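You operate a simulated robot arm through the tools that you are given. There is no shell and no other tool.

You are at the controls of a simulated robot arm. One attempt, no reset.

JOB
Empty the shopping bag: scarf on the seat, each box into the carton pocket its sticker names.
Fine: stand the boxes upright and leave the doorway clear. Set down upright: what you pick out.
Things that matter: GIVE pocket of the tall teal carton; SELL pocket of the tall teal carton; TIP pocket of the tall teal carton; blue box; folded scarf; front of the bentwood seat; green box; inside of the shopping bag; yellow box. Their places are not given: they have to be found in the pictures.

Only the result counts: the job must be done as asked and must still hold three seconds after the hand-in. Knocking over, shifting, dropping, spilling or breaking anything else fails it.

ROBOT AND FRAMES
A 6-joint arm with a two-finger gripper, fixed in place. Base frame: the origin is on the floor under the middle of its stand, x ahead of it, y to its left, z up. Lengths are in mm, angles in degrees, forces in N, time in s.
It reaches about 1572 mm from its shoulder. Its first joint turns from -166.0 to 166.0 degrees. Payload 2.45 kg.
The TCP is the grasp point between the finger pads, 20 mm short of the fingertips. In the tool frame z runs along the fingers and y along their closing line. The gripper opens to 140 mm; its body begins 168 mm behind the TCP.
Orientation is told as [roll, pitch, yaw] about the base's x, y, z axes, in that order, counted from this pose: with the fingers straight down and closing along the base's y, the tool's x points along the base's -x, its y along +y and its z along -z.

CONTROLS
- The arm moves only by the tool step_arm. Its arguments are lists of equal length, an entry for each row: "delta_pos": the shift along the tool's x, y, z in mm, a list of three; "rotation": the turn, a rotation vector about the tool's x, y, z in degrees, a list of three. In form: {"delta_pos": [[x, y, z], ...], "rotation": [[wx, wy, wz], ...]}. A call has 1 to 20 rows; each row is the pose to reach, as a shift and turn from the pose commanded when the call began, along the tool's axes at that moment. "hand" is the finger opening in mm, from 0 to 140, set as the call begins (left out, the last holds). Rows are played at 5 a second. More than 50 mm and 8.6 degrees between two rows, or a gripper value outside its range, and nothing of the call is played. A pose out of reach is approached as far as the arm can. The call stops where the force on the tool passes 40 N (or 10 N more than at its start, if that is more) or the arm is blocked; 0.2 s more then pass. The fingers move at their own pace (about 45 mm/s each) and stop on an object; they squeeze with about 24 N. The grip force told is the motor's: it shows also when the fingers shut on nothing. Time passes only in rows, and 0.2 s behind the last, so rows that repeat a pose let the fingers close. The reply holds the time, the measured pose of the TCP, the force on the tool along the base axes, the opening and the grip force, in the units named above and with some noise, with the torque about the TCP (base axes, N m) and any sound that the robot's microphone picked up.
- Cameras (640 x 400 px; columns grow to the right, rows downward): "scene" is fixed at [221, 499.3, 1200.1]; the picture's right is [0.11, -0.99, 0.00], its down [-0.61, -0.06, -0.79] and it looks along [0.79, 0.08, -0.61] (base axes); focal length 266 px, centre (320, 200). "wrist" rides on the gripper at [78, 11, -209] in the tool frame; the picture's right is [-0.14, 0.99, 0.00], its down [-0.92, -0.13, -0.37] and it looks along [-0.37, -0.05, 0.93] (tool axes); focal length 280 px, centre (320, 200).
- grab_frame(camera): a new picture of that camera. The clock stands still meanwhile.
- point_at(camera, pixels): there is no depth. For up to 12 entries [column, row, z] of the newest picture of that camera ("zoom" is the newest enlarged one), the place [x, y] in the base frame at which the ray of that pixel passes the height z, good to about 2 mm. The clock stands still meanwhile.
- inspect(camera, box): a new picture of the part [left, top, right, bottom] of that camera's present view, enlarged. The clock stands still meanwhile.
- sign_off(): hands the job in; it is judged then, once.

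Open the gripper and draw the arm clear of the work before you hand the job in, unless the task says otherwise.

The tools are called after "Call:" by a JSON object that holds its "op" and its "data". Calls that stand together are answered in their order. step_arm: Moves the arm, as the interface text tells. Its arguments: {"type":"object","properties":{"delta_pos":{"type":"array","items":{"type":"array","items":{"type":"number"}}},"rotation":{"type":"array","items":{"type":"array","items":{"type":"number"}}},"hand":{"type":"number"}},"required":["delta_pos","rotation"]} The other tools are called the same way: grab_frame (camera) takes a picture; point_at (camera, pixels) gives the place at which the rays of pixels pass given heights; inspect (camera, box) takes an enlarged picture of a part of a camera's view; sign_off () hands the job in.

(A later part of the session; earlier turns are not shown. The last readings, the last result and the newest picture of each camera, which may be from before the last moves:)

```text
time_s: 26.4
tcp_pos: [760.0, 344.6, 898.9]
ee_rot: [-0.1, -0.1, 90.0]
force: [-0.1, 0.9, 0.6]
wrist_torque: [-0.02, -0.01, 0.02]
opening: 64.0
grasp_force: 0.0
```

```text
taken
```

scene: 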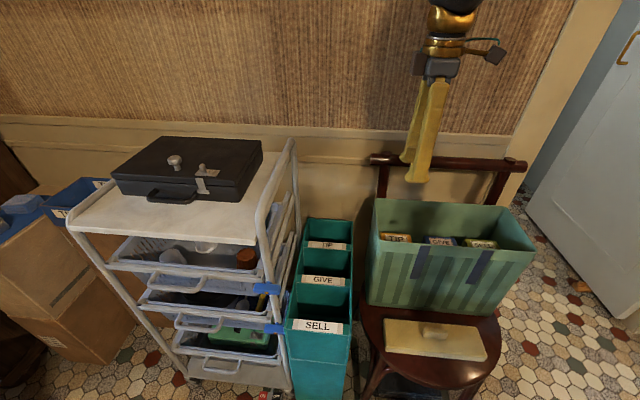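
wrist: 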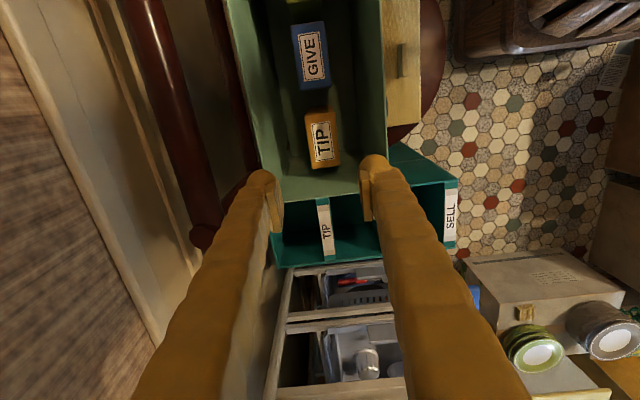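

The gripper is aligned over the yellow box with its pads wider than the box. I'll lower to just above the rim and check the finger clearance.

Call:
{"op": "step_arm", "data": {"delta_pos": [[0, 2, 30], [0, 3, 65], [0, 3, 100], [0, 3, 119], [0, 3, 119]], "rotation": [[0, 0, 0], [0, 0, 0], [0, 0, 0], [0, 0, 0], [0, 0, 0]]}}

Call:
{"op": "grab_frame", "data": {"camera": "wrist"}}

Call:
{"op": "inspect", "data": {"camera": "scene", "box": [350, 100, 500, 270]}}

```text
time_s: 27.6
tcp_pos: [755.8, 345.0, 779.4]
ee_rot: [0.0, 0.0, 89.9]
force: [-0.3, -0.6, 0.2]
wrist_torque: [0.03, 0.01, 0.0]
opening: 64.1
grasp_force: 0.1
```

```text
taken
```

wrist: 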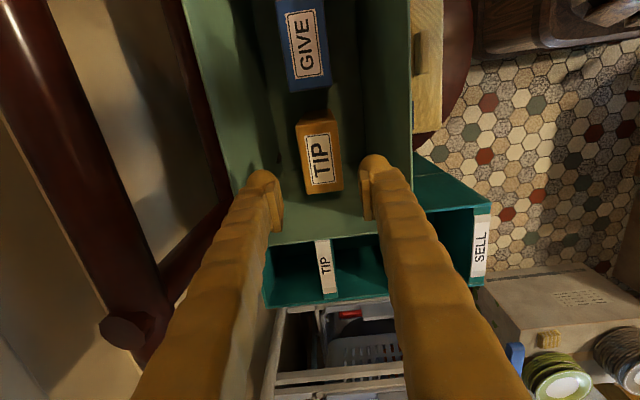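

```text
2.35 times, centred on (425, 185) of scene
```

zoom: 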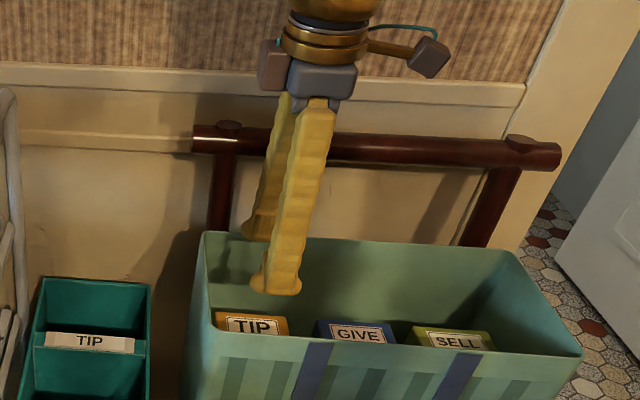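

The fingers clear the rim front and rear. I'll lower to z≈650 so the pads straddle the top of the yellow box.

Call:
{"op": "step_arm", "data": {"delta_pos": [[0, 0, 30], [0, 0, 60], [0, 0, 90], [0, 0, 112], [0, 0, 125], [0, 0, 129]], "rotation": [[0, 0, 0], [0, 0, 0], [0, 0, 0], [0, 0, 0], [0, 0, 0], [0, 0, 0]]}}

Call:
{"op": "inspect", "data": {"camera": "wrist", "box": [220, 80, 420, 260]}}

Call:
{"op": "inspect", "data": {"camera": "scene", "box": [350, 140, 500, 290]}}

```text
time_s: 29.0
tcp_pos: [755.5, 344.7, 651.5]
ee_rot: [-0.1, -0.1, 89.9]
force: [0.1, -0.8, 0.1]
wrist_torque: [0.02, 0.04, -0.01]
opening: 63.9
grasp_force: 0.0
```

```text
2.22 times, centred on (320, 170) of wrist
```

zoom: 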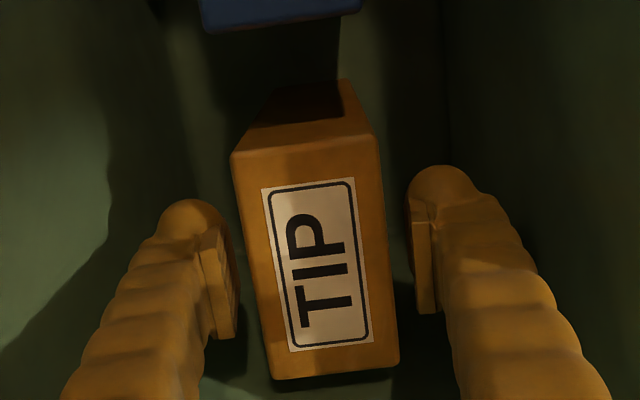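

```text
2.67 times, centred on (425, 215) of scene
```

zoom: 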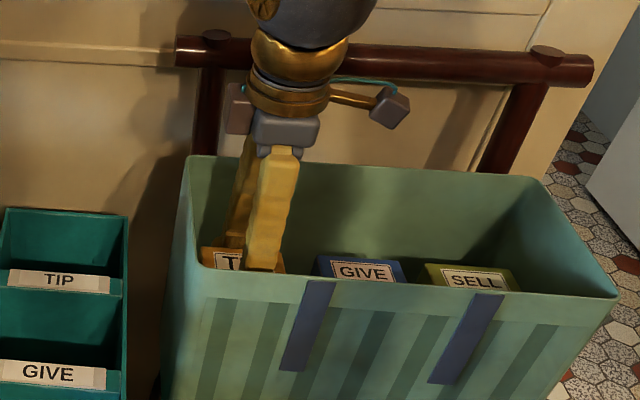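

The yellow box is centred between the pads. I'll close on it.

Call:
{"op": "step_arm", "data": {"delta_pos": [[0, 0, 0], [0, 0, 0], [0, 0, 0], [0, 0, 0], [0, 0, 0]], "rotation": [[0, 0, 0], [0, 0, 0], [0, 0, 0], [0, 0, 0], [0, 0, 0]], "hand": 0}}

```text
time_s: 30.2
tcp_pos: [756.1, 346.2, 652.4]
ee_rot: [-0.1, -0.2, 90.0]
force: [0.2, 0.2, 0.7]
wrist_torque: [0.01, 0.0, 0.0]
opening: 47.1
grasp_force: 24.2
```

It is gripped at 47 mm. I'll lift slowly at first, then clear of the rim.

Call:
{"op": "step_arm", "data": {"delta_pos": [[0, 0, -5], [0, 0, -12], [0, 0, -25], [0, 0, -45]], "rotation": [[0, 0, 0], [0, 0, 0], [0, 0, 0], [0, 0, 0]]}}

Call:
{"op": "inspect", "data": {"camera": "wrist", "box": [200, 40, 440, 260]}}

```text
time_s: 31.2
tcp_pos: [755.6, 344.1, 697.3]
ee_rot: [0.0, -0.1, 90.1]
force: [0.3, 1.4, -3.7]
wrist_torque: [0.02, -0.04, 0.01]
opening: 47.3
grasp_force: 23.7
```

```text
1.82 times, centred on (320, 150) of wrist
```

zoom: 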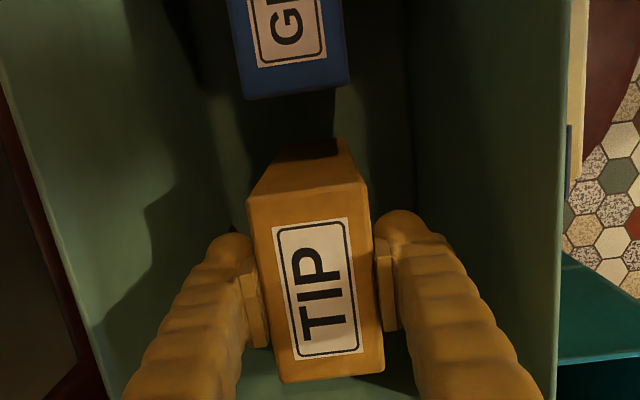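

The box is held (~3.7 N). I'll lift to z≈965 so its bottom clears the rim.

Call:
{"op": "step_arm", "data": {"delta_pos": [[0, 0, -40], [0, 0, -80], [0, 0, -120], [0, 0, -160], [0, 0, -200], [0, 0, -240], [0, 0, -268], [0, 0, -268]], "rotation": [[0, 0, 0], [0, 0, 0], [0, 0, 0], [0, 0, 0], [0, 0, 0], [0, 0, 0], [0, 0, 0], [0, 0, 0]]}}

Call:
{"op": "grab_frame", "data": {"camera": "scene"}}

Call:
{"op": "inspect", "data": {"camera": "scene", "box": [360, 60, 500, 260]}}

```text
time_s: 33.0
tcp_pos: [755.1, 345.3, 965.0]
ee_rot: [0.1, 0.0, 89.9]
force: [0.3, -0.7, -2.0]
wrist_torque: [0.0, 0.0, -0.01]
opening: 47.2
grasp_force: 24.2
```

```text
taken
```

scene: 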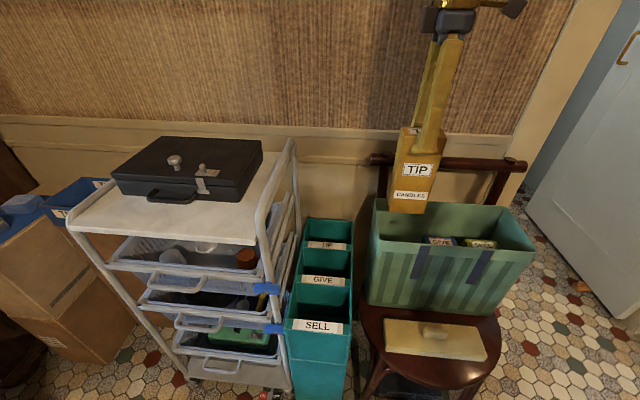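

```text
2.00 times, centred on (430, 160) of scene
```

zoom: 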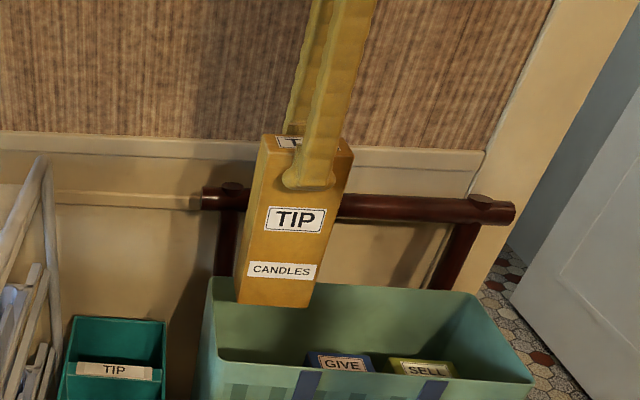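

The box is 193 mm tall, its bottom is ~180 mm below the TCP, and the front also reads TIP. I'll carry it over to the TIP pocket (830,538), going +y first and then +x.

Call:
{"op": "step_arm", "data": {"delta_pos": [[-35, 0, 0], [-75, 0, 0], [-115, 0, 0], [-150, -12, 0], [-178, -35, 0], [-193, -60, 0], [-193, -75, 0], [-193, -75, 0]], "rotation": [[0, 0, 0], [0, 0, 0], [0, 0, 0], [0, 0, 0], [0, 0, 0], [0, 0, 0], [0, 0, 0], [0, 0, 0]]}}

Call:
{"op": "grab_frame", "data": {"camera": "scene"}}

Call:
{"op": "grab_frame", "data": {"camera": "wrist"}}

```text
time_s: 34.8
tcp_pos: [831.0, 538.8, 963.1]
ee_rot: [0.1, -0.2, 90.0]
force: [0.4, 0.4, -3.2]
wrist_torque: [-0.01, -0.01, -0.01]
opening: 47.2
grasp_force: 23.9
```

```text
taken
```

scene: 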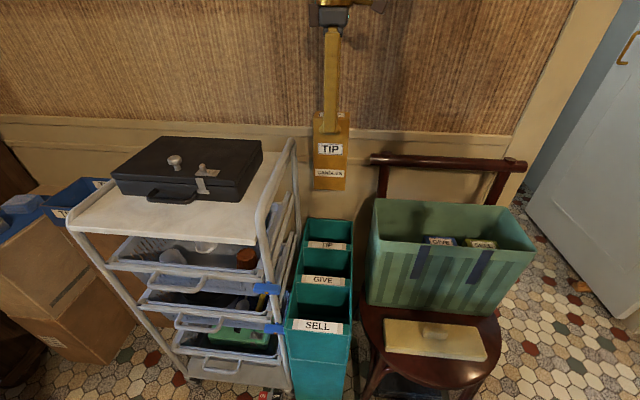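

```text
taken
```

wrist: 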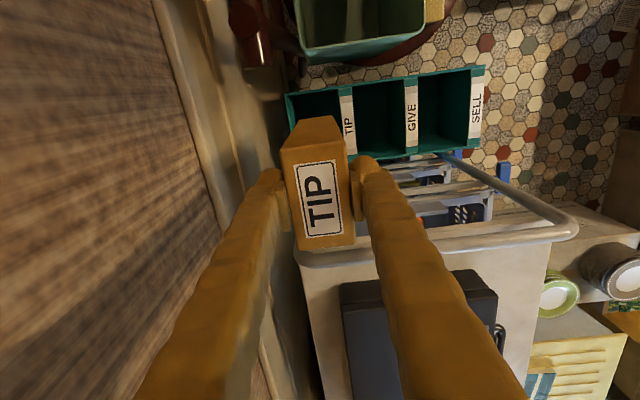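

The box hangs over the rear of the carton. I'll verify the pocket's position from this viewpoint.

Call:
{"op": "inspect", "data": {"camera": "wrist", "box": [270, 50, 490, 180]}}

Call:
{"op": "inspect", "data": {"camera": "scene", "box": [270, 90, 390, 290]}}

```text
2.91 times, centred on (380, 115) of wrist
```

zoom: 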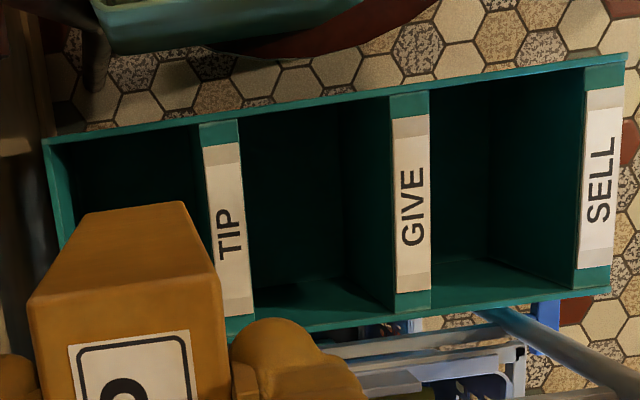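

```text
2.00 times, centred on (330, 190) of scene
```

zoom: 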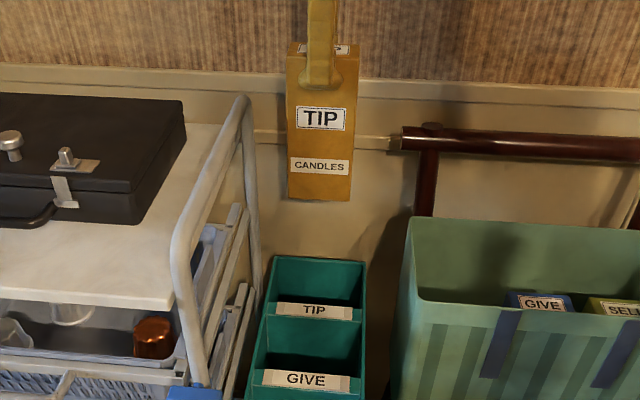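

The pocket spans x 783–880 and y 470–608, so the box at (831,539) is centred. I'll lower it into the pocket down to TCP z≈650.

Call:
{"op": "step_arm", "data": {"delta_pos": [[0, 0, 40], [0, 0, 80], [0, 0, 120], [0, 0, 150], [0, 0, 175], [0, 0, 200], [0, 0, 230], [0, 0, 260], [0, 0, 290], [0, 0, 308], [0, 0, 313]], "rotation": [[0, 0, 0], [0, 0, 0], [0, 0, 0], [0, 0, 0], [0, 0, 0], [0, 0, 0], [0, 0, 0], [0, 0, 0], [0, 0, 0], [0, 0, 0], [0, 0, 0]]}}

Call:
{"op": "grab_frame", "data": {"camera": "scene"}}

Call:
{"op": "inspect", "data": {"camera": "scene", "box": [270, 120, 390, 300]}}

Call:
{"op": "grab_frame", "data": {"camera": "wrist"}}

```text
time_s: 37.2
tcp_pos: [831.3, 538.8, 650.9]
ee_rot: [0.1, -0.2, 90.0]
force: [0.1, 0.0, -2.7]
wrist_torque: [-0.02, -0.01, 0.0]
opening: 47.3
grasp_force: 24.3
```

```text
taken
```

scene: 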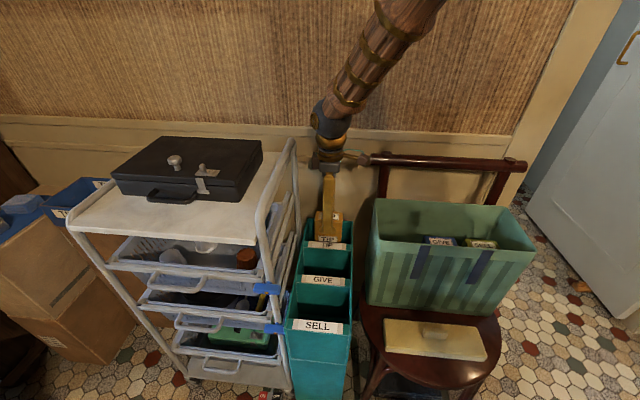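

```text
2.22 times, centred on (330, 210) of scene
```

zoom: 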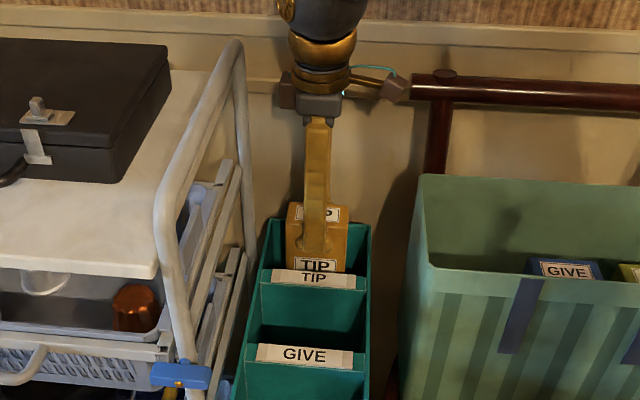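

```text
taken
```

wrist: 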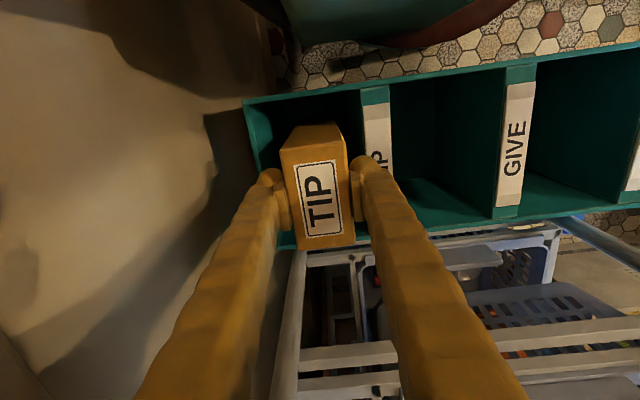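

The box is inside the pocket, still hanging (-2.7 N). I'll lower further in small steps and watch the force.

Call:
{"op": "step_arm", "data": {"delta_pos": [[0, 0, 3], [0, 0, 6], [0, 0, 9], [0, 0, 12], [0, 0, 14]], "rotation": [[0, 0, 0], [0, 0, 0], [0, 0, 0], [0, 0, 0], [0, 0, 0]]}}

Call:
{"op": "inspect", "data": {"camera": "wrist", "box": [230, 80, 410, 270]}}

Call:
{"op": "inspect", "data": {"camera": "scene", "box": [290, 160, 370, 280]}}

```text
time_s: 38.4
tcp_pos: [831.2, 539.0, 638.6]
ee_rot: [0.0, -0.1, 90.0]
force: [-0.1, 0.1, -1.2]
wrist_torque: [0.01, 0.0, 0.01]
opening: 47.3
grasp_force: 24.2
```

```text
2.11 times, centred on (320, 175) of wrist
```

zoom: 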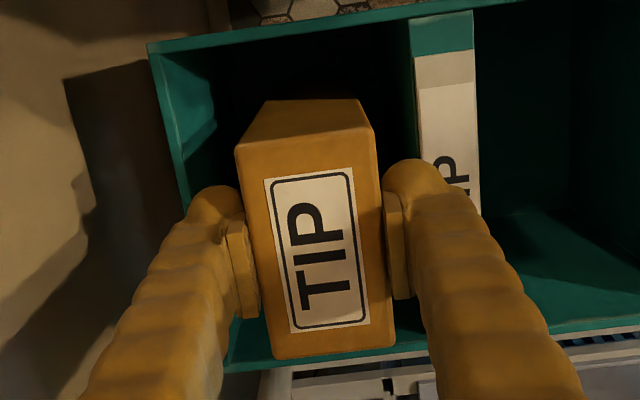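

```text
3.33 times, centred on (330, 220) of scene
```

zoom: 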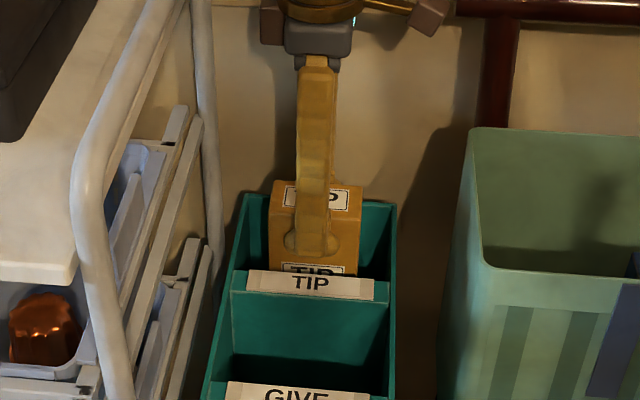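

No floor contact yet at z≈638, and the fingertips are ~10 mm above the rim. I'll continue in 2 mm steps.

Call:
{"op": "step_arm", "data": {"delta_pos": [[0, 0, 2], [0, 0, 4], [0, 0, 6]], "rotation": [[0, 0, 0], [0, 0, 0], [0, 0, 0]]}}

```text
time_s: 39.2
tcp_pos: [831.9, 537.2, 631.7]
ee_rot: [0.0, -0.2, 90.0]
force: [0.5, 0.5, -3.4]
wrist_torque: [0.02, 0.01, 0.03]
opening: 47.1
grasp_force: 24.3
```

Call:
{"op": "step_arm", "data": {"delta_pos": [[0, 0, 2], [0, 0, 4], [0, 0, 5]], "rotation": [[0, 0, 0], [0, 0, 0], [0, 0, 0]]}}

Call:
{"op": "inspect", "data": {"camera": "scene", "box": [290, 180, 370, 280]}}

Call:
{"op": "inspect", "data": {"camera": "wrist", "box": [230, 80, 410, 270]}}

```text
time_s: 40.0
tcp_pos: [831.4, 539.0, 626.5]
ee_rot: [0.0, -0.1, 90.0]
force: [-0.2, 1.1, -3.3]
wrist_torque: [0.02, 0.01, 0.04]
opening: 47.2
grasp_force: 24.0
```

```text
4.00 times, centred on (330, 230) of scene
```

zoom: 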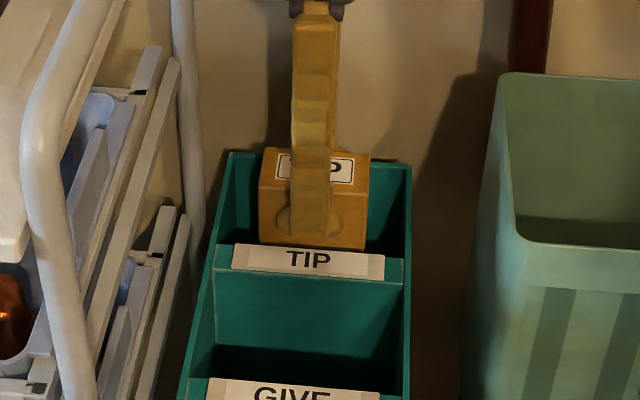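

```text
2.11 times, centred on (320, 175) of wrist
```

zoom: 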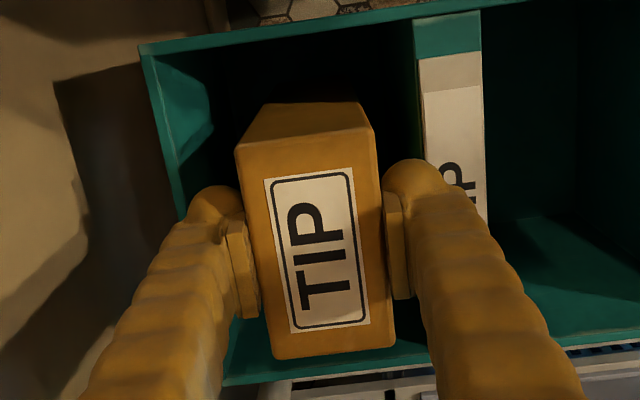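

Still hanging at z≈626 with the fingertips about level with the rim (≈604). The tips are rounded, so I'll keep going in ~1.5 mm steps, watching the force for floor contact.

Call:
{"op": "step_arm", "data": {"delta_pos": [[0, 0, 1], [0, 0, 2], [0, 0, 3]], "rotation": [[0, 0, 0], [0, 0, 0], [0, 0, 0]]}}

```text
time_s: 40.8
tcp_pos: [832.5, 538.7, 623.9]
ee_rot: [-0.1, -0.2, 90.1]
force: [-5.4, -2.4, 31.3]
wrist_torque: [0.05, 0.09, 0.01]
opening: 47.6
grasp_force: 24.1
```

Force rose to 31 N with almost no torque, which fits flat floor contact (the estimated floor ≈445 matches). I'll ease up 2 mm and look closely.

Call:
{"op": "step_arm", "data": {"delta_pos": [[0, 0, -1.5], [0, 0, -1.5]], "rotation": [[0, 0, 0], [0, 0, 0]]}}

Call:
{"op": "inspect", "data": {"camera": "scene", "box": [300, 190, 360, 280]}}

Call:
{"op": "inspect", "data": {"camera": "wrist", "box": [230, 80, 410, 270]}}

```text
time_s: 41.4
tcp_pos: [830.7, 539.3, 626.4]
ee_rot: [0.0, -0.1, 89.9]
force: [2.4, 4.2, 11.6]
wrist_torque: [0.41, -0.39, 0.03]
opening: 47.1
grasp_force: 24.0
```

```text
4.44 times, centred on (330, 235) of scene
```

zoom: 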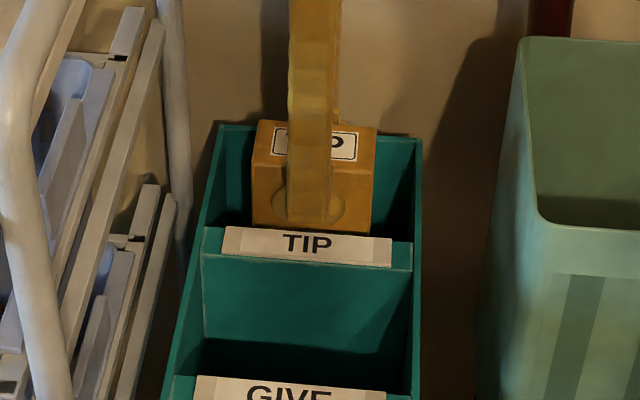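

```text
2.11 times, centred on (320, 175) of wrist
```

zoom: 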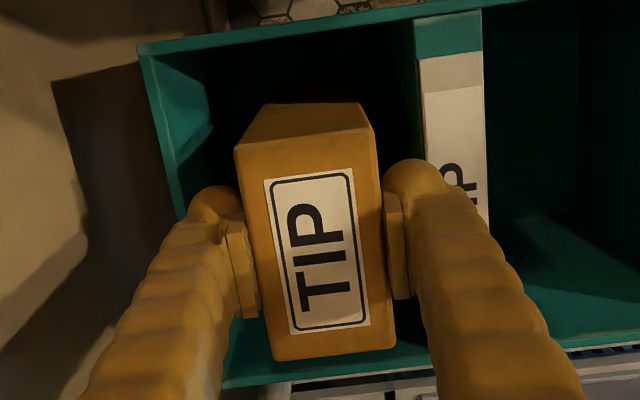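

The box seems to be resting on the floor (+11.6 N remaining) with the tips just above the lip. I'll open slightly to release.

Call:
{"op": "step_arm", "data": {"delta_pos": [[0, 0, -1], [0, 0, -1.5], [0, 0, -1.5]], "rotation": [[0, 0, 0], [0, 0, 0], [0, 0, 0]], "hand": 58}}

Call:
{"op": "inspect", "data": {"camera": "wrist", "box": [230, 80, 410, 270]}}

```text
time_s: 42.2
tcp_pos: [829.9, 537.6, 626.3]
ee_rot: [-0.1, -0.1, 90.1]
force: [-0.6, 0.6, -0.4]
wrist_torque: [0.03, 0.03, 0.0]
opening: 57.9
grasp_force: 0.1
```

```text
2.11 times, centred on (320, 175) of wrist
```

zoom: 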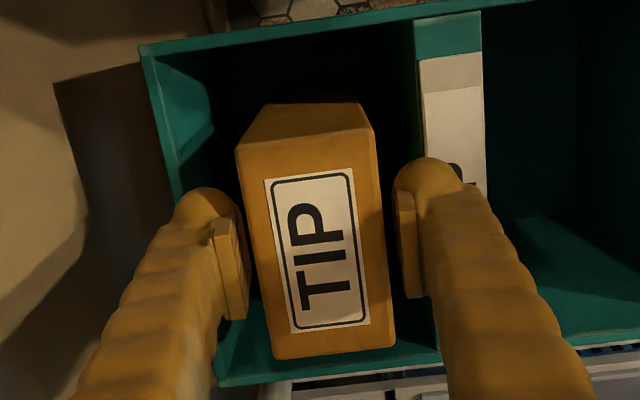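

The box stayed put when released and the force is zero. I'll raise the gripper straight up.

Call:
{"op": "step_arm", "data": {"delta_pos": [[0, 0, -10], [0, 0, -30], [0, 0, -60], [0, 0, -100], [0, 0, -145], [0, 0, -190], [0, 0, -235], [0, 0, -280], [0, 0, -320], [0, 0, -335], [0, 0, -335]], "rotation": [[0, 0, 0], [0, 0, 0], [0, 0, 0], [0, 0, 0], [0, 0, 0], [0, 0, 0], [0, 0, 0], [0, 0, 0], [0, 0, 0], [0, 0, 0], [0, 0, 0]]}}

Call:
{"op": "grab_frame", "data": {"camera": "wrist"}}

Call:
{"op": "grab_frame", "data": {"camera": "scene"}}

```text
time_s: 44.6
tcp_pos: [830.7, 537.1, 962.7]
ee_rot: [0.0, -0.1, 90.0]
force: [0.9, -0.4, -1.0]
wrist_torque: [0.02, -0.02, 0.0]
opening: 58.0
grasp_force: 0.0
```

```text
taken
```

wrist: 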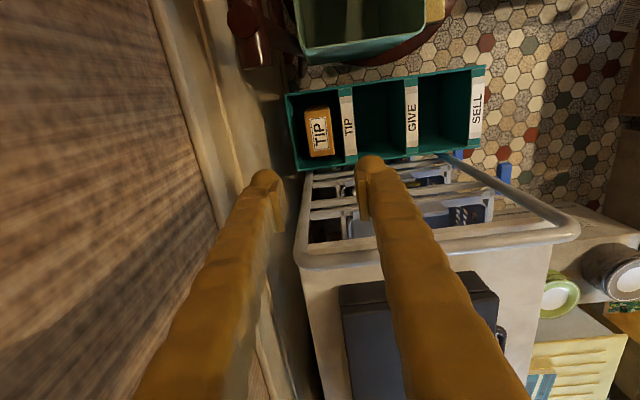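

```text
taken
```

scene: 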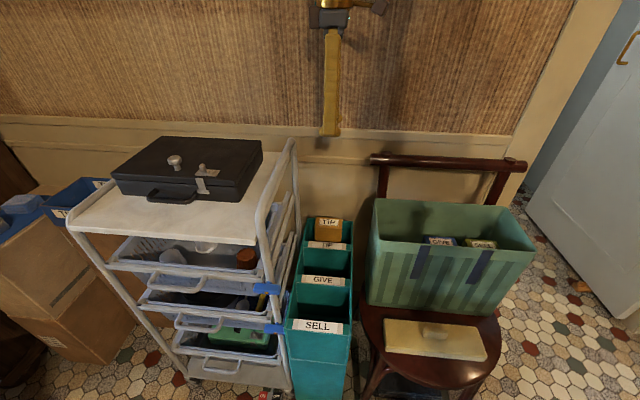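

Yellow is standing in TIP. Now I'll go over the blue box at (756,223).

Call:
{"op": "step_arm", "data": {"delta_pos": [[35, 25, 0], [75, 50, 0], [118, 66, 0], [163, 74.7, 0], [208, 74.7, 0], [253, 74.7, 0], [290, 74.7, 0], [314, 74.7, 20], [314, 74.7, 60], [314, 74.7, 100], [314, 74.7, 140], [314, 74.7, 175], [314, 74.7, 182], [314, 74.7, 182]], "rotation": [[0, 0, 0], [0, 0, 0], [0, 0, 0], [0, 0, 0], [0, 0, 0], [0, 0, 0], [0, 0, 0], [0, 0, 0], [0, 0, 0], [0, 0, 0], [0, 0, 0], [0, 0, 0], [0, 0, 0], [0, 0, 0]], "hand": 64}}

Call:
{"op": "grab_frame", "data": {"camera": "wrist"}}

Call:
{"op": "inspect", "data": {"camera": "scene", "box": [360, 120, 540, 280]}}

```text
time_s: 47.6
tcp_pos: [755.3, 223.6, 780.0]
ee_rot: [0.0, -0.1, 90.0]
force: [-0.4, 0.5, 0.0]
wrist_torque: [0.0, -0.02, -0.01]
opening: 64.2
grasp_force: 0.1
```

```text
taken
```

wrist: 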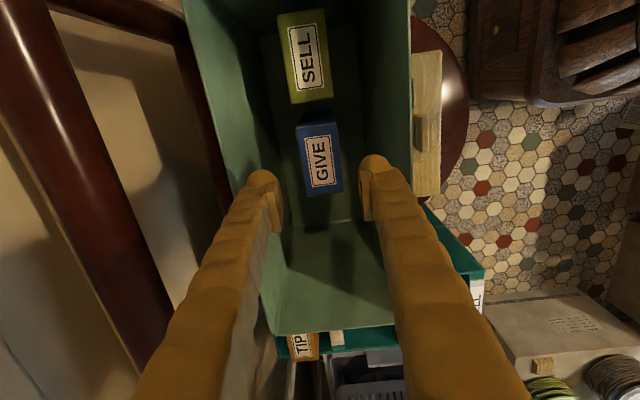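

```text
2.50 times, centred on (450, 200) of scene
```

zoom: 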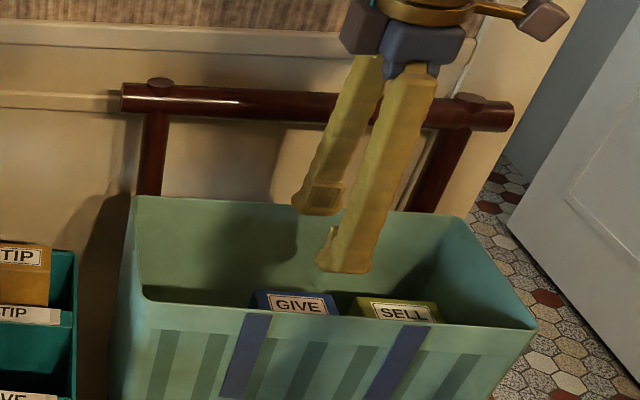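

Blue is centred the same way yellow was. I'll lower to z≈655.

Call:
{"op": "step_arm", "data": {"delta_pos": [[0, 0, 30], [0, 0, 60], [0, 0, 90], [0, 0, 112], [0, 0, 122], [0, 0, 125]], "rotation": [[0, 0, 0], [0, 0, 0], [0, 0, 0], [0, 0, 0], [0, 0, 0], [0, 0, 0]]}}

Call:
{"op": "inspect", "data": {"camera": "wrist", "box": [220, 80, 420, 260]}}

```text
time_s: 49.0
tcp_pos: [755.7, 224.3, 654.6]
ee_rot: [0.0, 0.0, 90.1]
force: [0.4, 0.2, 0.3]
wrist_torque: [-0.04, -0.03, 0.0]
opening: 64.0
grasp_force: 0.0
```

```text
2.22 times, centred on (320, 170) of wrist
```

zoom: 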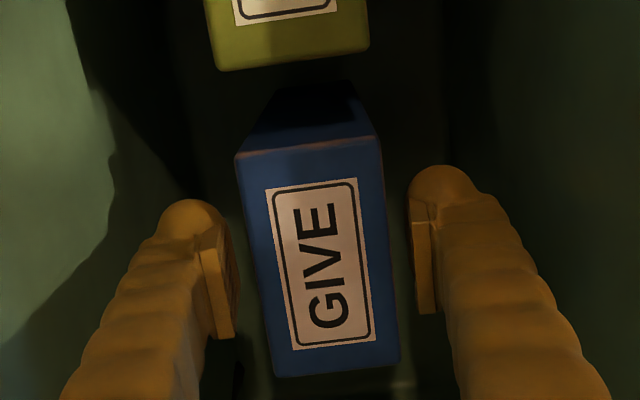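

The blue box is centred between the pads. I'll close.

Call:
{"op": "step_arm", "data": {"delta_pos": [[0, 0, 0], [0, 0, 0], [0, 0, 0], [0, 0, 0], [0, 0, 0]], "rotation": [[0, 0, 0], [0, 0, 0], [0, 0, 0], [0, 0, 0], [0, 0, 0]], "hand": 0}}

```text
time_s: 50.2
tcp_pos: [755.7, 224.0, 654.7]
ee_rot: [0.0, -0.1, 90.0]
force: [0.0, -0.1, -0.6]
wrist_torque: [0.0, -0.04, -0.03]
opening: 47.5
grasp_force: 24.2
```

Gripped at 47.5 mm. I'll lift slowly, then to z≈970.

Call:
{"op": "step_arm", "data": {"delta_pos": [[0, 0, -5], [0, 0, -12], [0, 0, -25], [0, 0, -45], [0, 0, -80], [0, 0, -120], [0, 0, -160], [0, 0, -200], [0, 0, -240], [0, 0, -280], [0, 0, -312], [0, 0, -312]], "rotation": [[0, 0, 0], [0, 0, 0], [0, 0, 0], [0, 0, 0], [0, 0, 0], [0, 0, 0], [0, 0, 0], [0, 0, 0], [0, 0, 0], [0, 0, 0], [0, 0, 0], [0, 0, 0]]}}

Call:
{"op": "grab_frame", "data": {"camera": "scene"}}

Call:
{"op": "inspect", "data": {"camera": "scene", "box": [380, 60, 540, 260]}}

Call:
{"op": "grab_frame", "data": {"camera": "wrist"}}

```text
time_s: 52.8
tcp_pos: [758.1, 222.2, 967.0]
ee_rot: [0.1, -0.2, 89.9]
force: [0.7, 0.6, -2.6]
wrist_torque: [0.04, -0.02, -0.04]
opening: 47.1
grasp_force: 23.8
```

```text
taken
```

scene: 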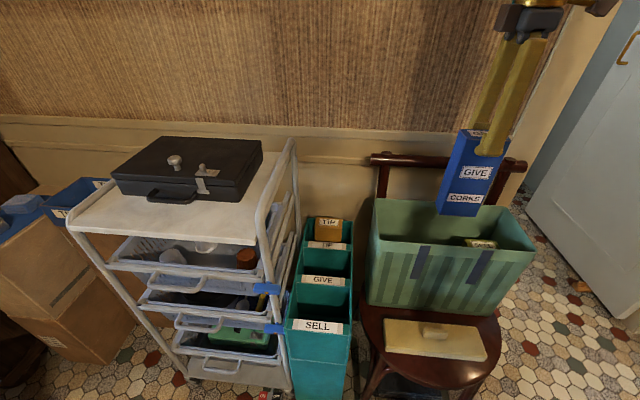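

```text
2.00 times, centred on (460, 160) of scene
```

zoom: 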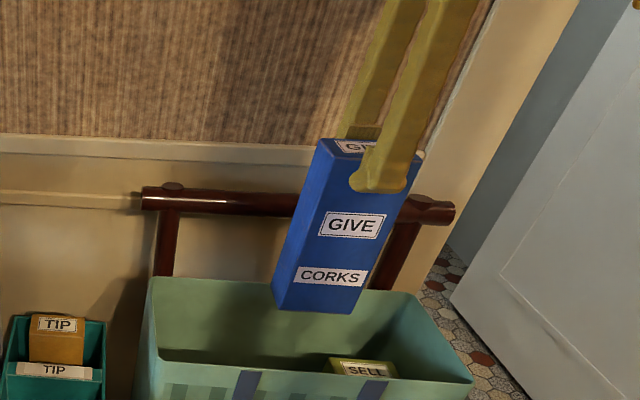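

```text
taken
```

wrist: 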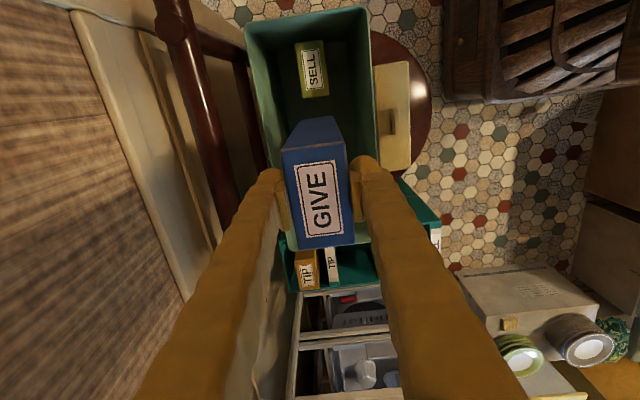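

Blue is held with its bottom at z≈784. I'll carry it over the GIVE pocket at (710,538).

Call:
{"op": "step_arm", "data": {"delta_pos": [[-35, 4, -5], [-75, 10, -5], [-118, 18, -5], [-163, 28, -5], [-208, 36, -5], [-253, 42, -5], [-290, 46, -5], [-316, 48, -5], [-316, 48, -5]], "rotation": [[0, 0, 0], [0, 0, 0], [0, 0, 0], [0, 0, 0], [0, 0, 0], [0, 0, 0], [0, 0, 0], [0, 0, 0], [0, 0, 0]]}}

Call:
{"op": "grab_frame", "data": {"camera": "wrist"}}

Call:
{"op": "inspect", "data": {"camera": "scene", "box": [260, 60, 400, 320]}}

```text
time_s: 54.8
tcp_pos: [708.5, 540.0, 971.5]
ee_rot: [0.0, -0.1, 90.0]
force: [0.5, 0.4, -2.5]
wrist_torque: [-0.02, 0.01, -0.01]
opening: 47.0
grasp_force: 24.4
```

```text
taken
```

wrist: 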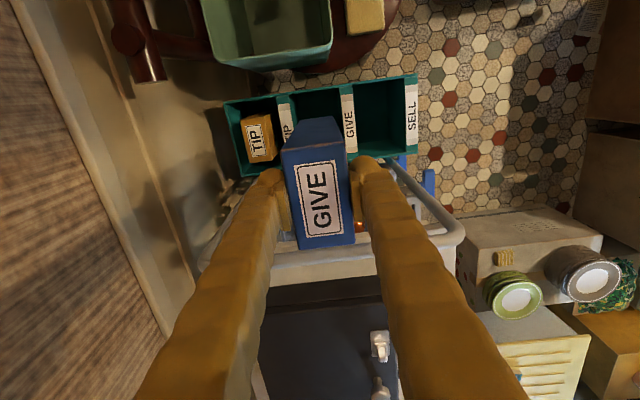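

```text
1.54 times, centred on (330, 190) of scene
```

zoom: 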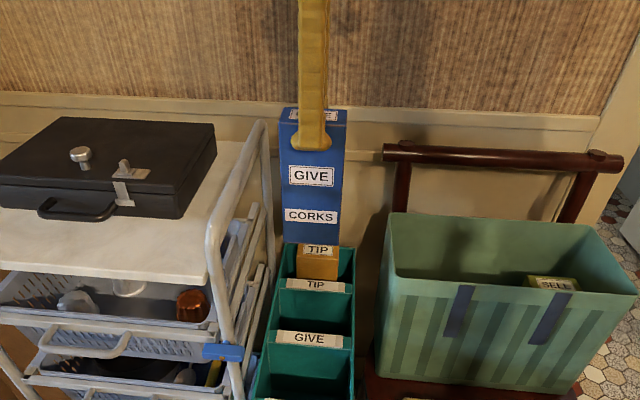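

I'll verify the GIVE pocket edges from this viewpoint before lowering.

Call:
{"op": "inspect", "data": {"camera": "wrist", "box": [220, 60, 430, 190]}}

```text
3.05 times, centred on (325, 125) of wrist
```

zoom: 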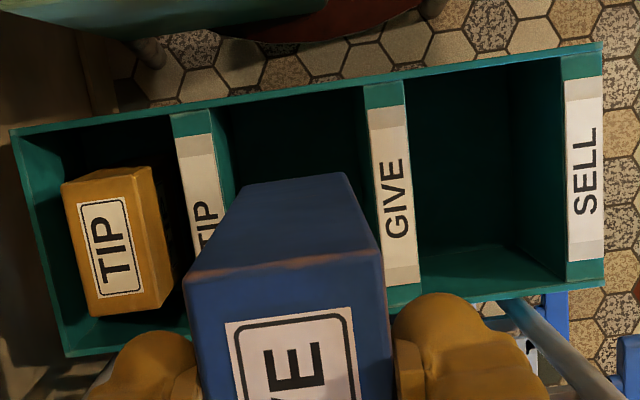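

Call:
{"op": "point_at", "data": {"camera": "zoom", "pixels": [[211, 135, 604], [212, 112, 604], [365, 110, 604], [367, 150, 604], [403, 82, 604], [412, 200, 604], [561, 80, 604], [566, 200, 604], [290, 97, 604], [480, 290, 604]]}}

```text
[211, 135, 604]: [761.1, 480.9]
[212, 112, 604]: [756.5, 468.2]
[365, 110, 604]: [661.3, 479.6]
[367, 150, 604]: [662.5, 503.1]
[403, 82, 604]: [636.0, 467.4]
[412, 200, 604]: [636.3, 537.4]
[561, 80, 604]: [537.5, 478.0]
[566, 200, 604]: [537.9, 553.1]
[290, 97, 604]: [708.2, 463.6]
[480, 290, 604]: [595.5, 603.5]
```

GIVE is x 662–758, centre 710. I'll lower the blue box to TCP z≈648.

Call:
{"op": "step_arm", "data": {"delta_pos": [[1, -1, 40], [1, -1, 80], [1, -1, 120], [1, -1, 150], [1, -1, 175], [1, -1, 200], [1, -1, 230], [1, -1, 260], [1, -1, 290], [1, -1, 312], [1, -1, 323]], "rotation": [[0, 0, 0], [0, 0, 0], [0, 0, 0], [0, 0, 0], [0, 0, 0], [0, 0, 0], [0, 0, 0], [0, 0, 0], [0, 0, 0], [0, 0, 0], [0, 0, 0]]}}

Call:
{"op": "inspect", "data": {"camera": "scene", "box": [280, 160, 380, 310]}}

Call:
{"op": "inspect", "data": {"camera": "wrist", "box": [230, 80, 410, 270]}}

```text
time_s: 57.2
tcp_pos: [709.2, 538.7, 647.3]
ee_rot: [0.0, -0.1, 90.0]
force: [0.5, 0.1, -1.4]
wrist_torque: [0.02, 0.03, 0.03]
opening: 47.2
grasp_force: 24.6
```

```text
2.67 times, centred on (330, 235) of scene
```

zoom: 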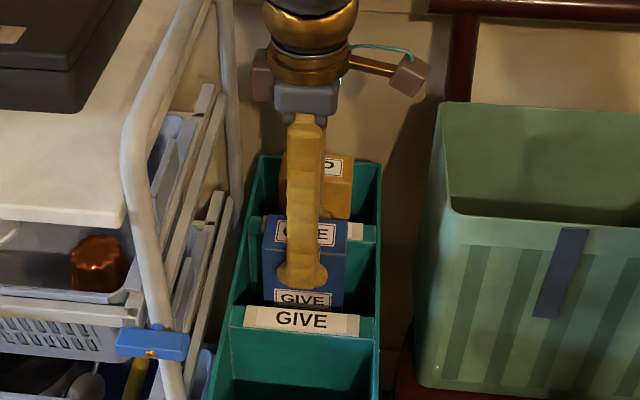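

```text
2.11 times, centred on (320, 175) of wrist
```

zoom: 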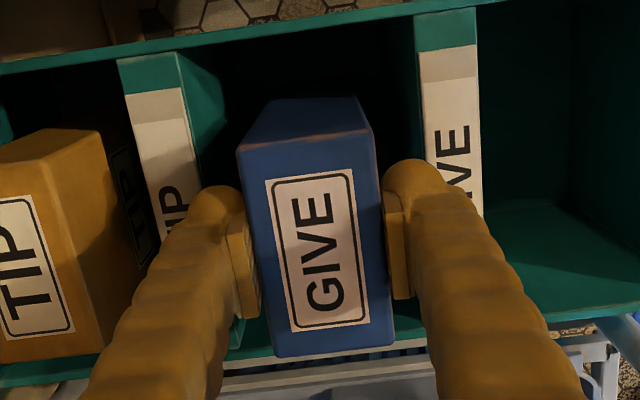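

Blue is inside the GIVE pocket, well centred. I'll lower to ~632 in small steps.

Call:
{"op": "step_arm", "data": {"delta_pos": [[0, 0, 4], [0, 0, 8], [0, 0, 11], [0, 0, 14]], "rotation": [[0, 0, 0], [0, 0, 0], [0, 0, 0], [0, 0, 0]]}}

```text
time_s: 58.2
tcp_pos: [709.2, 539.0, 633.8]
ee_rot: [0.0, -0.1, 90.1]
force: [0.1, 0.8, -2.2]
wrist_torque: [0.02, 0.02, 0.02]
opening: 47.3
grasp_force: 24.3
```

No contact at 633.8. I'll continue with 1 mm steps.

Call:
{"op": "step_arm", "data": {"delta_pos": [[0, 0, 1], [0, 0, 2], [0, 0, 3], [0, 0, 4]], "rotation": [[0, 0, 0], [0, 0, 0], [0, 0, 0], [0, 0, 0]]}}

```text
time_s: 59.2
tcp_pos: [709.0, 539.5, 629.9]
ee_rot: [0.0, -0.1, 89.9]
force: [-0.2, 2.0, -1.5]
wrist_torque: [0.01, 0.02, 0.01]
opening: 47.0
grasp_force: 24.3
```

Still hanging (-1.5 N). I'll go another 2 mm.

Call:
{"op": "step_arm", "data": {"delta_pos": [[0, 0, 1], [0, 0, 2]], "rotation": [[0, 0, 0], [0, 0, 0]]}}

```text
time_s: 59.8
tcp_pos: [708.7, 538.5, 629.1]
ee_rot: [0.0, -0.2, 90.2]
force: [-1.5, -1.2, 3.8]
wrist_torque: [-0.16, 0.04, -0.01]
opening: 47.3
grasp_force: 23.9
```

Contact now (+3.8 N) at the expected height. I'll open slightly to release.

Call:
{"op": "step_arm", "data": {"delta_pos": [[0, 0, 0], [0, 0, 0], [0, 0, 0]], "rotation": [[0, 0, 0], [0, 0, 0], [0, 0, 0]], "hand": 58}}

Call:
{"op": "inspect", "data": {"camera": "wrist", "box": [230, 80, 410, 270]}}

```text
time_s: 60.6
tcp_pos: [708.8, 538.7, 628.0]
ee_rot: [-0.1, 0.0, 89.9]
force: [-1.3, -0.1, -0.5]
wrist_torque: [0.02, 0.0, 0.0]
opening: 58.2
grasp_force: 0.0
```

```text
2.11 times, centred on (320, 175) of wrist
```

zoom: 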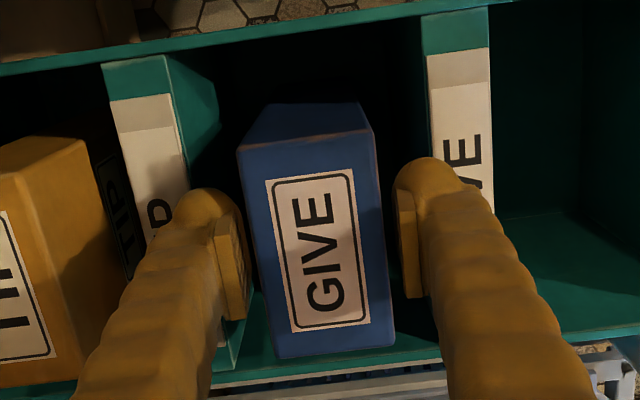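

Blue is released and standing. I'll rise straight up.

Call:
{"op": "step_arm", "data": {"delta_pos": [[0, 0, -10], [0, 0, -30], [0, 0, -60], [0, 0, -100], [0, 0, -145], [0, 0, -190], [0, 0, -235], [0, 0, -280], [0, 0, -320], [0, 0, -335], [0, 0, -335]], "rotation": [[0, 0, 0], [0, 0, 0], [0, 0, 0], [0, 0, 0], [0, 0, 0], [0, 0, 0], [0, 0, 0], [0, 0, 0], [0, 0, 0], [0, 0, 0], [0, 0, 0]]}}

Call:
{"op": "grab_frame", "data": {"camera": "scene"}}

```text
time_s: 63.0
tcp_pos: [709.3, 539.4, 965.6]
ee_rot: [0.0, -0.1, 90.0]
force: [0.4, -0.5, -0.9]
wrist_torque: [0.02, 0.01, 0.01]
opening: 58.0
grasp_force: 0.1
```

```text
taken
```

scene: 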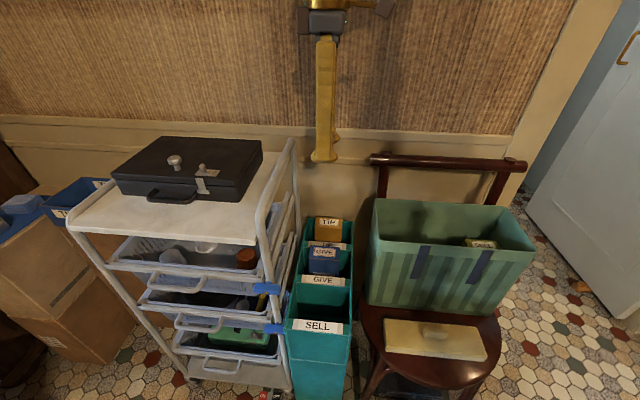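

Both boxes stand in their pockets. Now I'll go to the green box at (756,115).

Call:
{"op": "step_arm", "data": {"delta_pos": [[35, -5, 0], [78, -10, 0], [122, -16, 0], [166, -22, 0], [210, -28, 0], [254, -34, 0], [298, -40, 0], [342, -46, 0], [386, -46.5, 0], [415, -46.5, 10], [424, -46.5, 50], [424, -46.5, 95], [424, -46.5, 140], [424, -46.5, 175], [424, -46.5, 185], [424, -46.5, 185]], "rotation": [[0, 0, 0], [0, 0, 0], [0, 0, 0], [0, 0, 0], [0, 0, 0], [0, 0, 0], [0, 0, 0], [0, 0, 0], [0, 0, 0], [0, 0, 0], [0, 0, 0], [0, 0, 0], [0, 0, 0], [0, 0, 0], [0, 0, 0], [0, 0, 0]], "hand": 64}}

Call:
{"op": "grab_frame", "data": {"camera": "wrist"}}

Call:
{"op": "inspect", "data": {"camera": "scene", "box": [360, 100, 560, 280]}}

```text
time_s: 66.4
tcp_pos: [755.0, 114.6, 778.8]
ee_rot: [0.1, -0.1, 90.0]
force: [0.8, -0.3, -0.2]
wrist_torque: [0.02, -0.01, -0.02]
opening: 64.0
grasp_force: 0.1
```

```text
taken
```

wrist: 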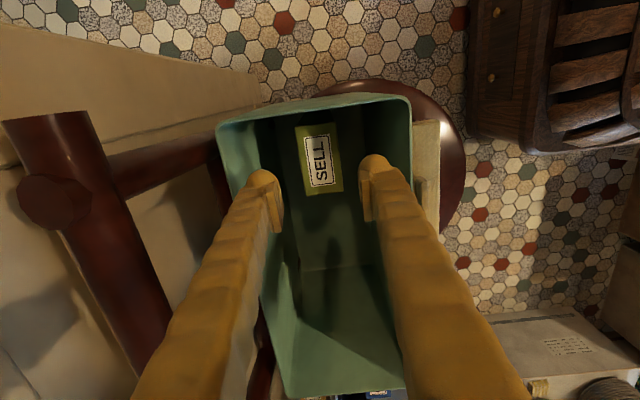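

```text
2.22 times, centred on (460, 190) of scene
```

zoom: 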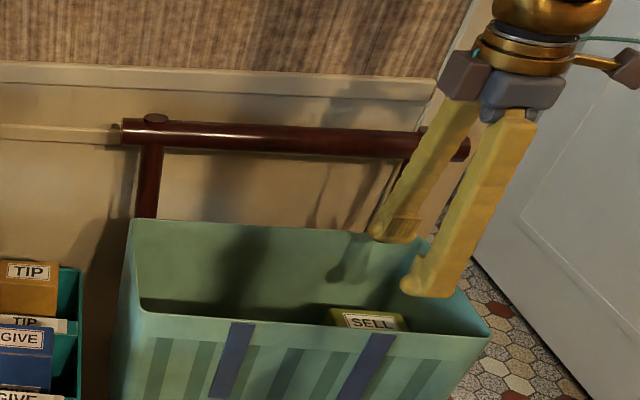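

Green is centred. I'll lower to z≈654.

Call:
{"op": "step_arm", "data": {"delta_pos": [[0, 0, 30], [0, 0, 60], [0, 0, 90], [0, 0, 110], [0, 0, 120], [0, 0, 124]], "rotation": [[0, 0, 0], [0, 0, 0], [0, 0, 0], [0, 0, 0], [0, 0, 0], [0, 0, 0]]}}

Call:
{"op": "inspect", "data": {"camera": "wrist", "box": [220, 80, 420, 260]}}

```text
time_s: 67.8
tcp_pos: [756.0, 114.9, 655.0]
ee_rot: [0.1, -0.1, 90.0]
force: [-0.5, 0.6, 0.2]
wrist_torque: [0.0, 0.03, 0.0]
opening: 64.0
grasp_force: 0.0
```

```text
2.22 times, centred on (320, 170) of wrist
```

zoom: 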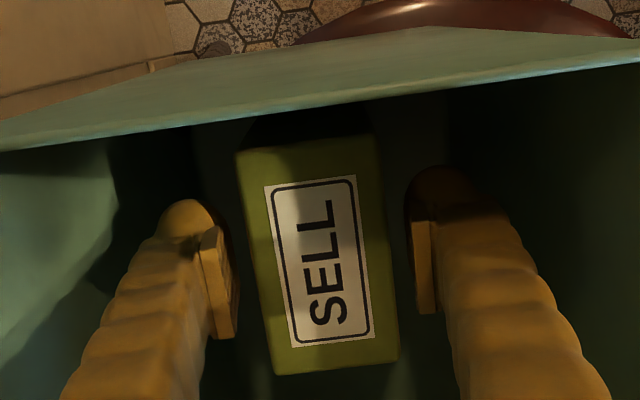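

The green box is centred between the pads. I'll close.

Call:
{"op": "step_arm", "data": {"delta_pos": [[0, 0, 0], [0, 0, 0], [0, 0, 0], [0, 0, 0], [0, 0, 0]], "rotation": [[0, 0, 0], [0, 0, 0], [0, 0, 0], [0, 0, 0], [0, 0, 0]], "hand": 0}}

```text
time_s: 69.0
tcp_pos: [754.8, 115.7, 654.6]
ee_rot: [0.1, -0.1, 90.0]
force: [-0.7, 0.4, 0.0]
wrist_torque: [0.02, 0.03, -0.02]
opening: 46.8
grasp_force: 24.0
```

Gripped at 46.8 mm. I'll lift to z≈970.

Call:
{"op": "step_arm", "data": {"delta_pos": [[0, 0, -5], [0, 0, -12], [0, 0, -25], [0, 0, -45], [0, 0, -80], [0, 0, -120], [0, 0, -160], [0, 0, -200], [0, 0, -240], [0, 0, -280], [0, 0, -315], [0, 0, -315]], "rotation": [[0, 0, 0], [0, 0, 0], [0, 0, 0], [0, 0, 0], [0, 0, 0], [0, 0, 0], [0, 0, 0], [0, 0, 0], [0, 0, 0], [0, 0, 0], [0, 0, 0], [0, 0, 0]]}}

Call:
{"op": "grab_frame", "data": {"camera": "scene"}}

Call:
{"op": "grab_frame", "data": {"camera": "wrist"}}

```text
time_s: 71.6
tcp_pos: [755.5, 113.8, 969.5]
ee_rot: [0.0, -0.1, 89.9]
force: [0.2, -0.1, -2.6]
wrist_torque: [-0.03, -0.01, 0.0]
opening: 47.3
grasp_force: 24.0
```

```text
taken
```

scene: 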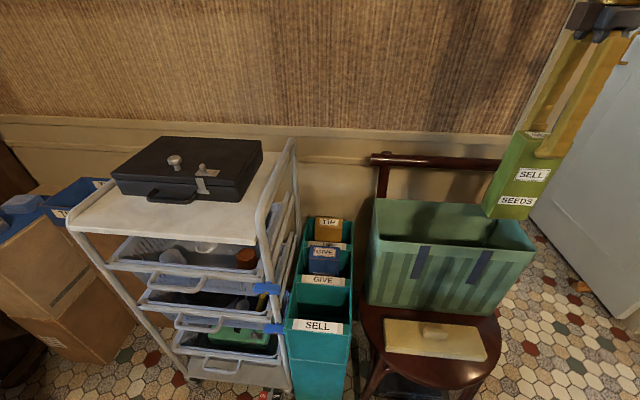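

```text
taken
```

wrist: 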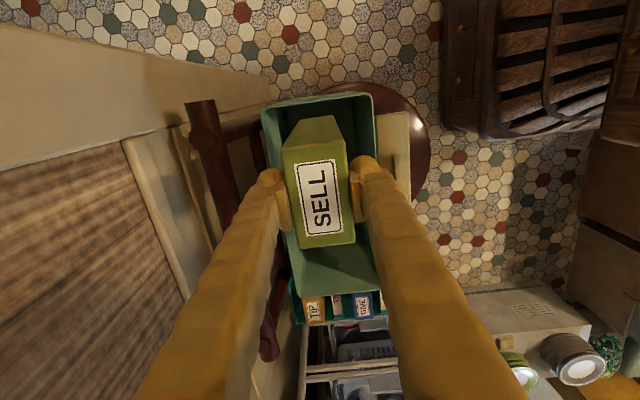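

Green is held (reading SELL on the top and the front). I'll carry it to the SELL pocket at (587,538).

Call:
{"op": "step_arm", "data": {"delta_pos": [[-25, 8, 0], [-60, 22, 0], [-100, 38, 0], [-140, 54, 0], [-180, 70, 0], [-220, 86, 0], [-260, 102, 0], [-300, 118, 0], [-340, 134, 0], [-378, 150, 0], [-410, 163, 0], [-424, 168.5, 0], [-424, 168.5, 0]], "rotation": [[0, 0, 0], [0, 0, 0], [0, 0, 0], [0, 0, 0], [0, 0, 0], [0, 0, 0], [0, 0, 0], [0, 0, 0], [0, 0, 0], [0, 0, 0], [0, 0, 0], [0, 0, 0], [0, 0, 0]]}}

Call:
{"op": "inspect", "data": {"camera": "wrist", "box": [170, 50, 400, 200]}}

Call:
{"op": "grab_frame", "data": {"camera": "scene"}}

```text
time_s: 74.4
tcp_pos: [586.7, 538.3, 970.1]
ee_rot: [-0.1, -0.1, 90.0]
force: [0.2, -0.3, -3.0]
wrist_torque: [-0.04, -0.02, 0.0]
opening: 47.2
grasp_force: 23.9
```

```text
2.67 times, centred on (285, 125) of wrist
```

zoom: 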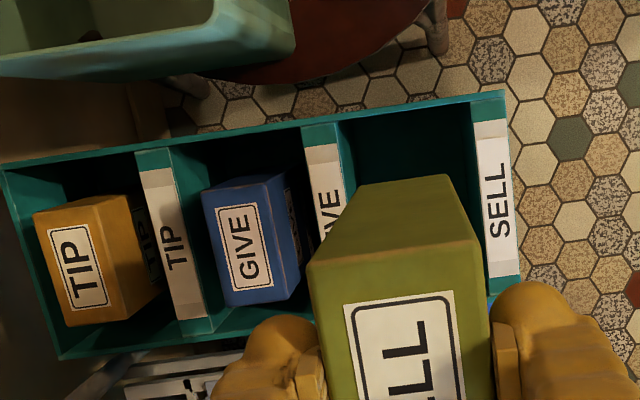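

```text
taken
```

scene: 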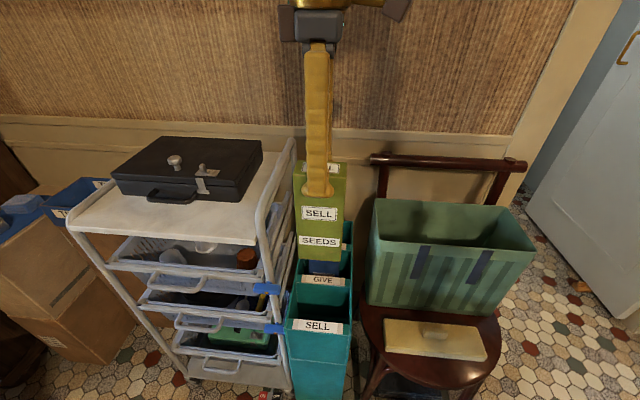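

I'll check the SELL pocket edges from this viewpoint.

Call:
{"op": "point_at", "data": {"camera": "zoom", "pixels": [[340, 135, 604], [343, 160, 604], [471, 105, 604], [475, 150, 604], [483, 220, 604], [400, 113, 604]]}}

```text
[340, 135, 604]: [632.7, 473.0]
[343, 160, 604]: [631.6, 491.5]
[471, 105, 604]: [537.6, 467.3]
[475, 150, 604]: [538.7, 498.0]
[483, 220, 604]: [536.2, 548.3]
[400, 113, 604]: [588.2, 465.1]
```

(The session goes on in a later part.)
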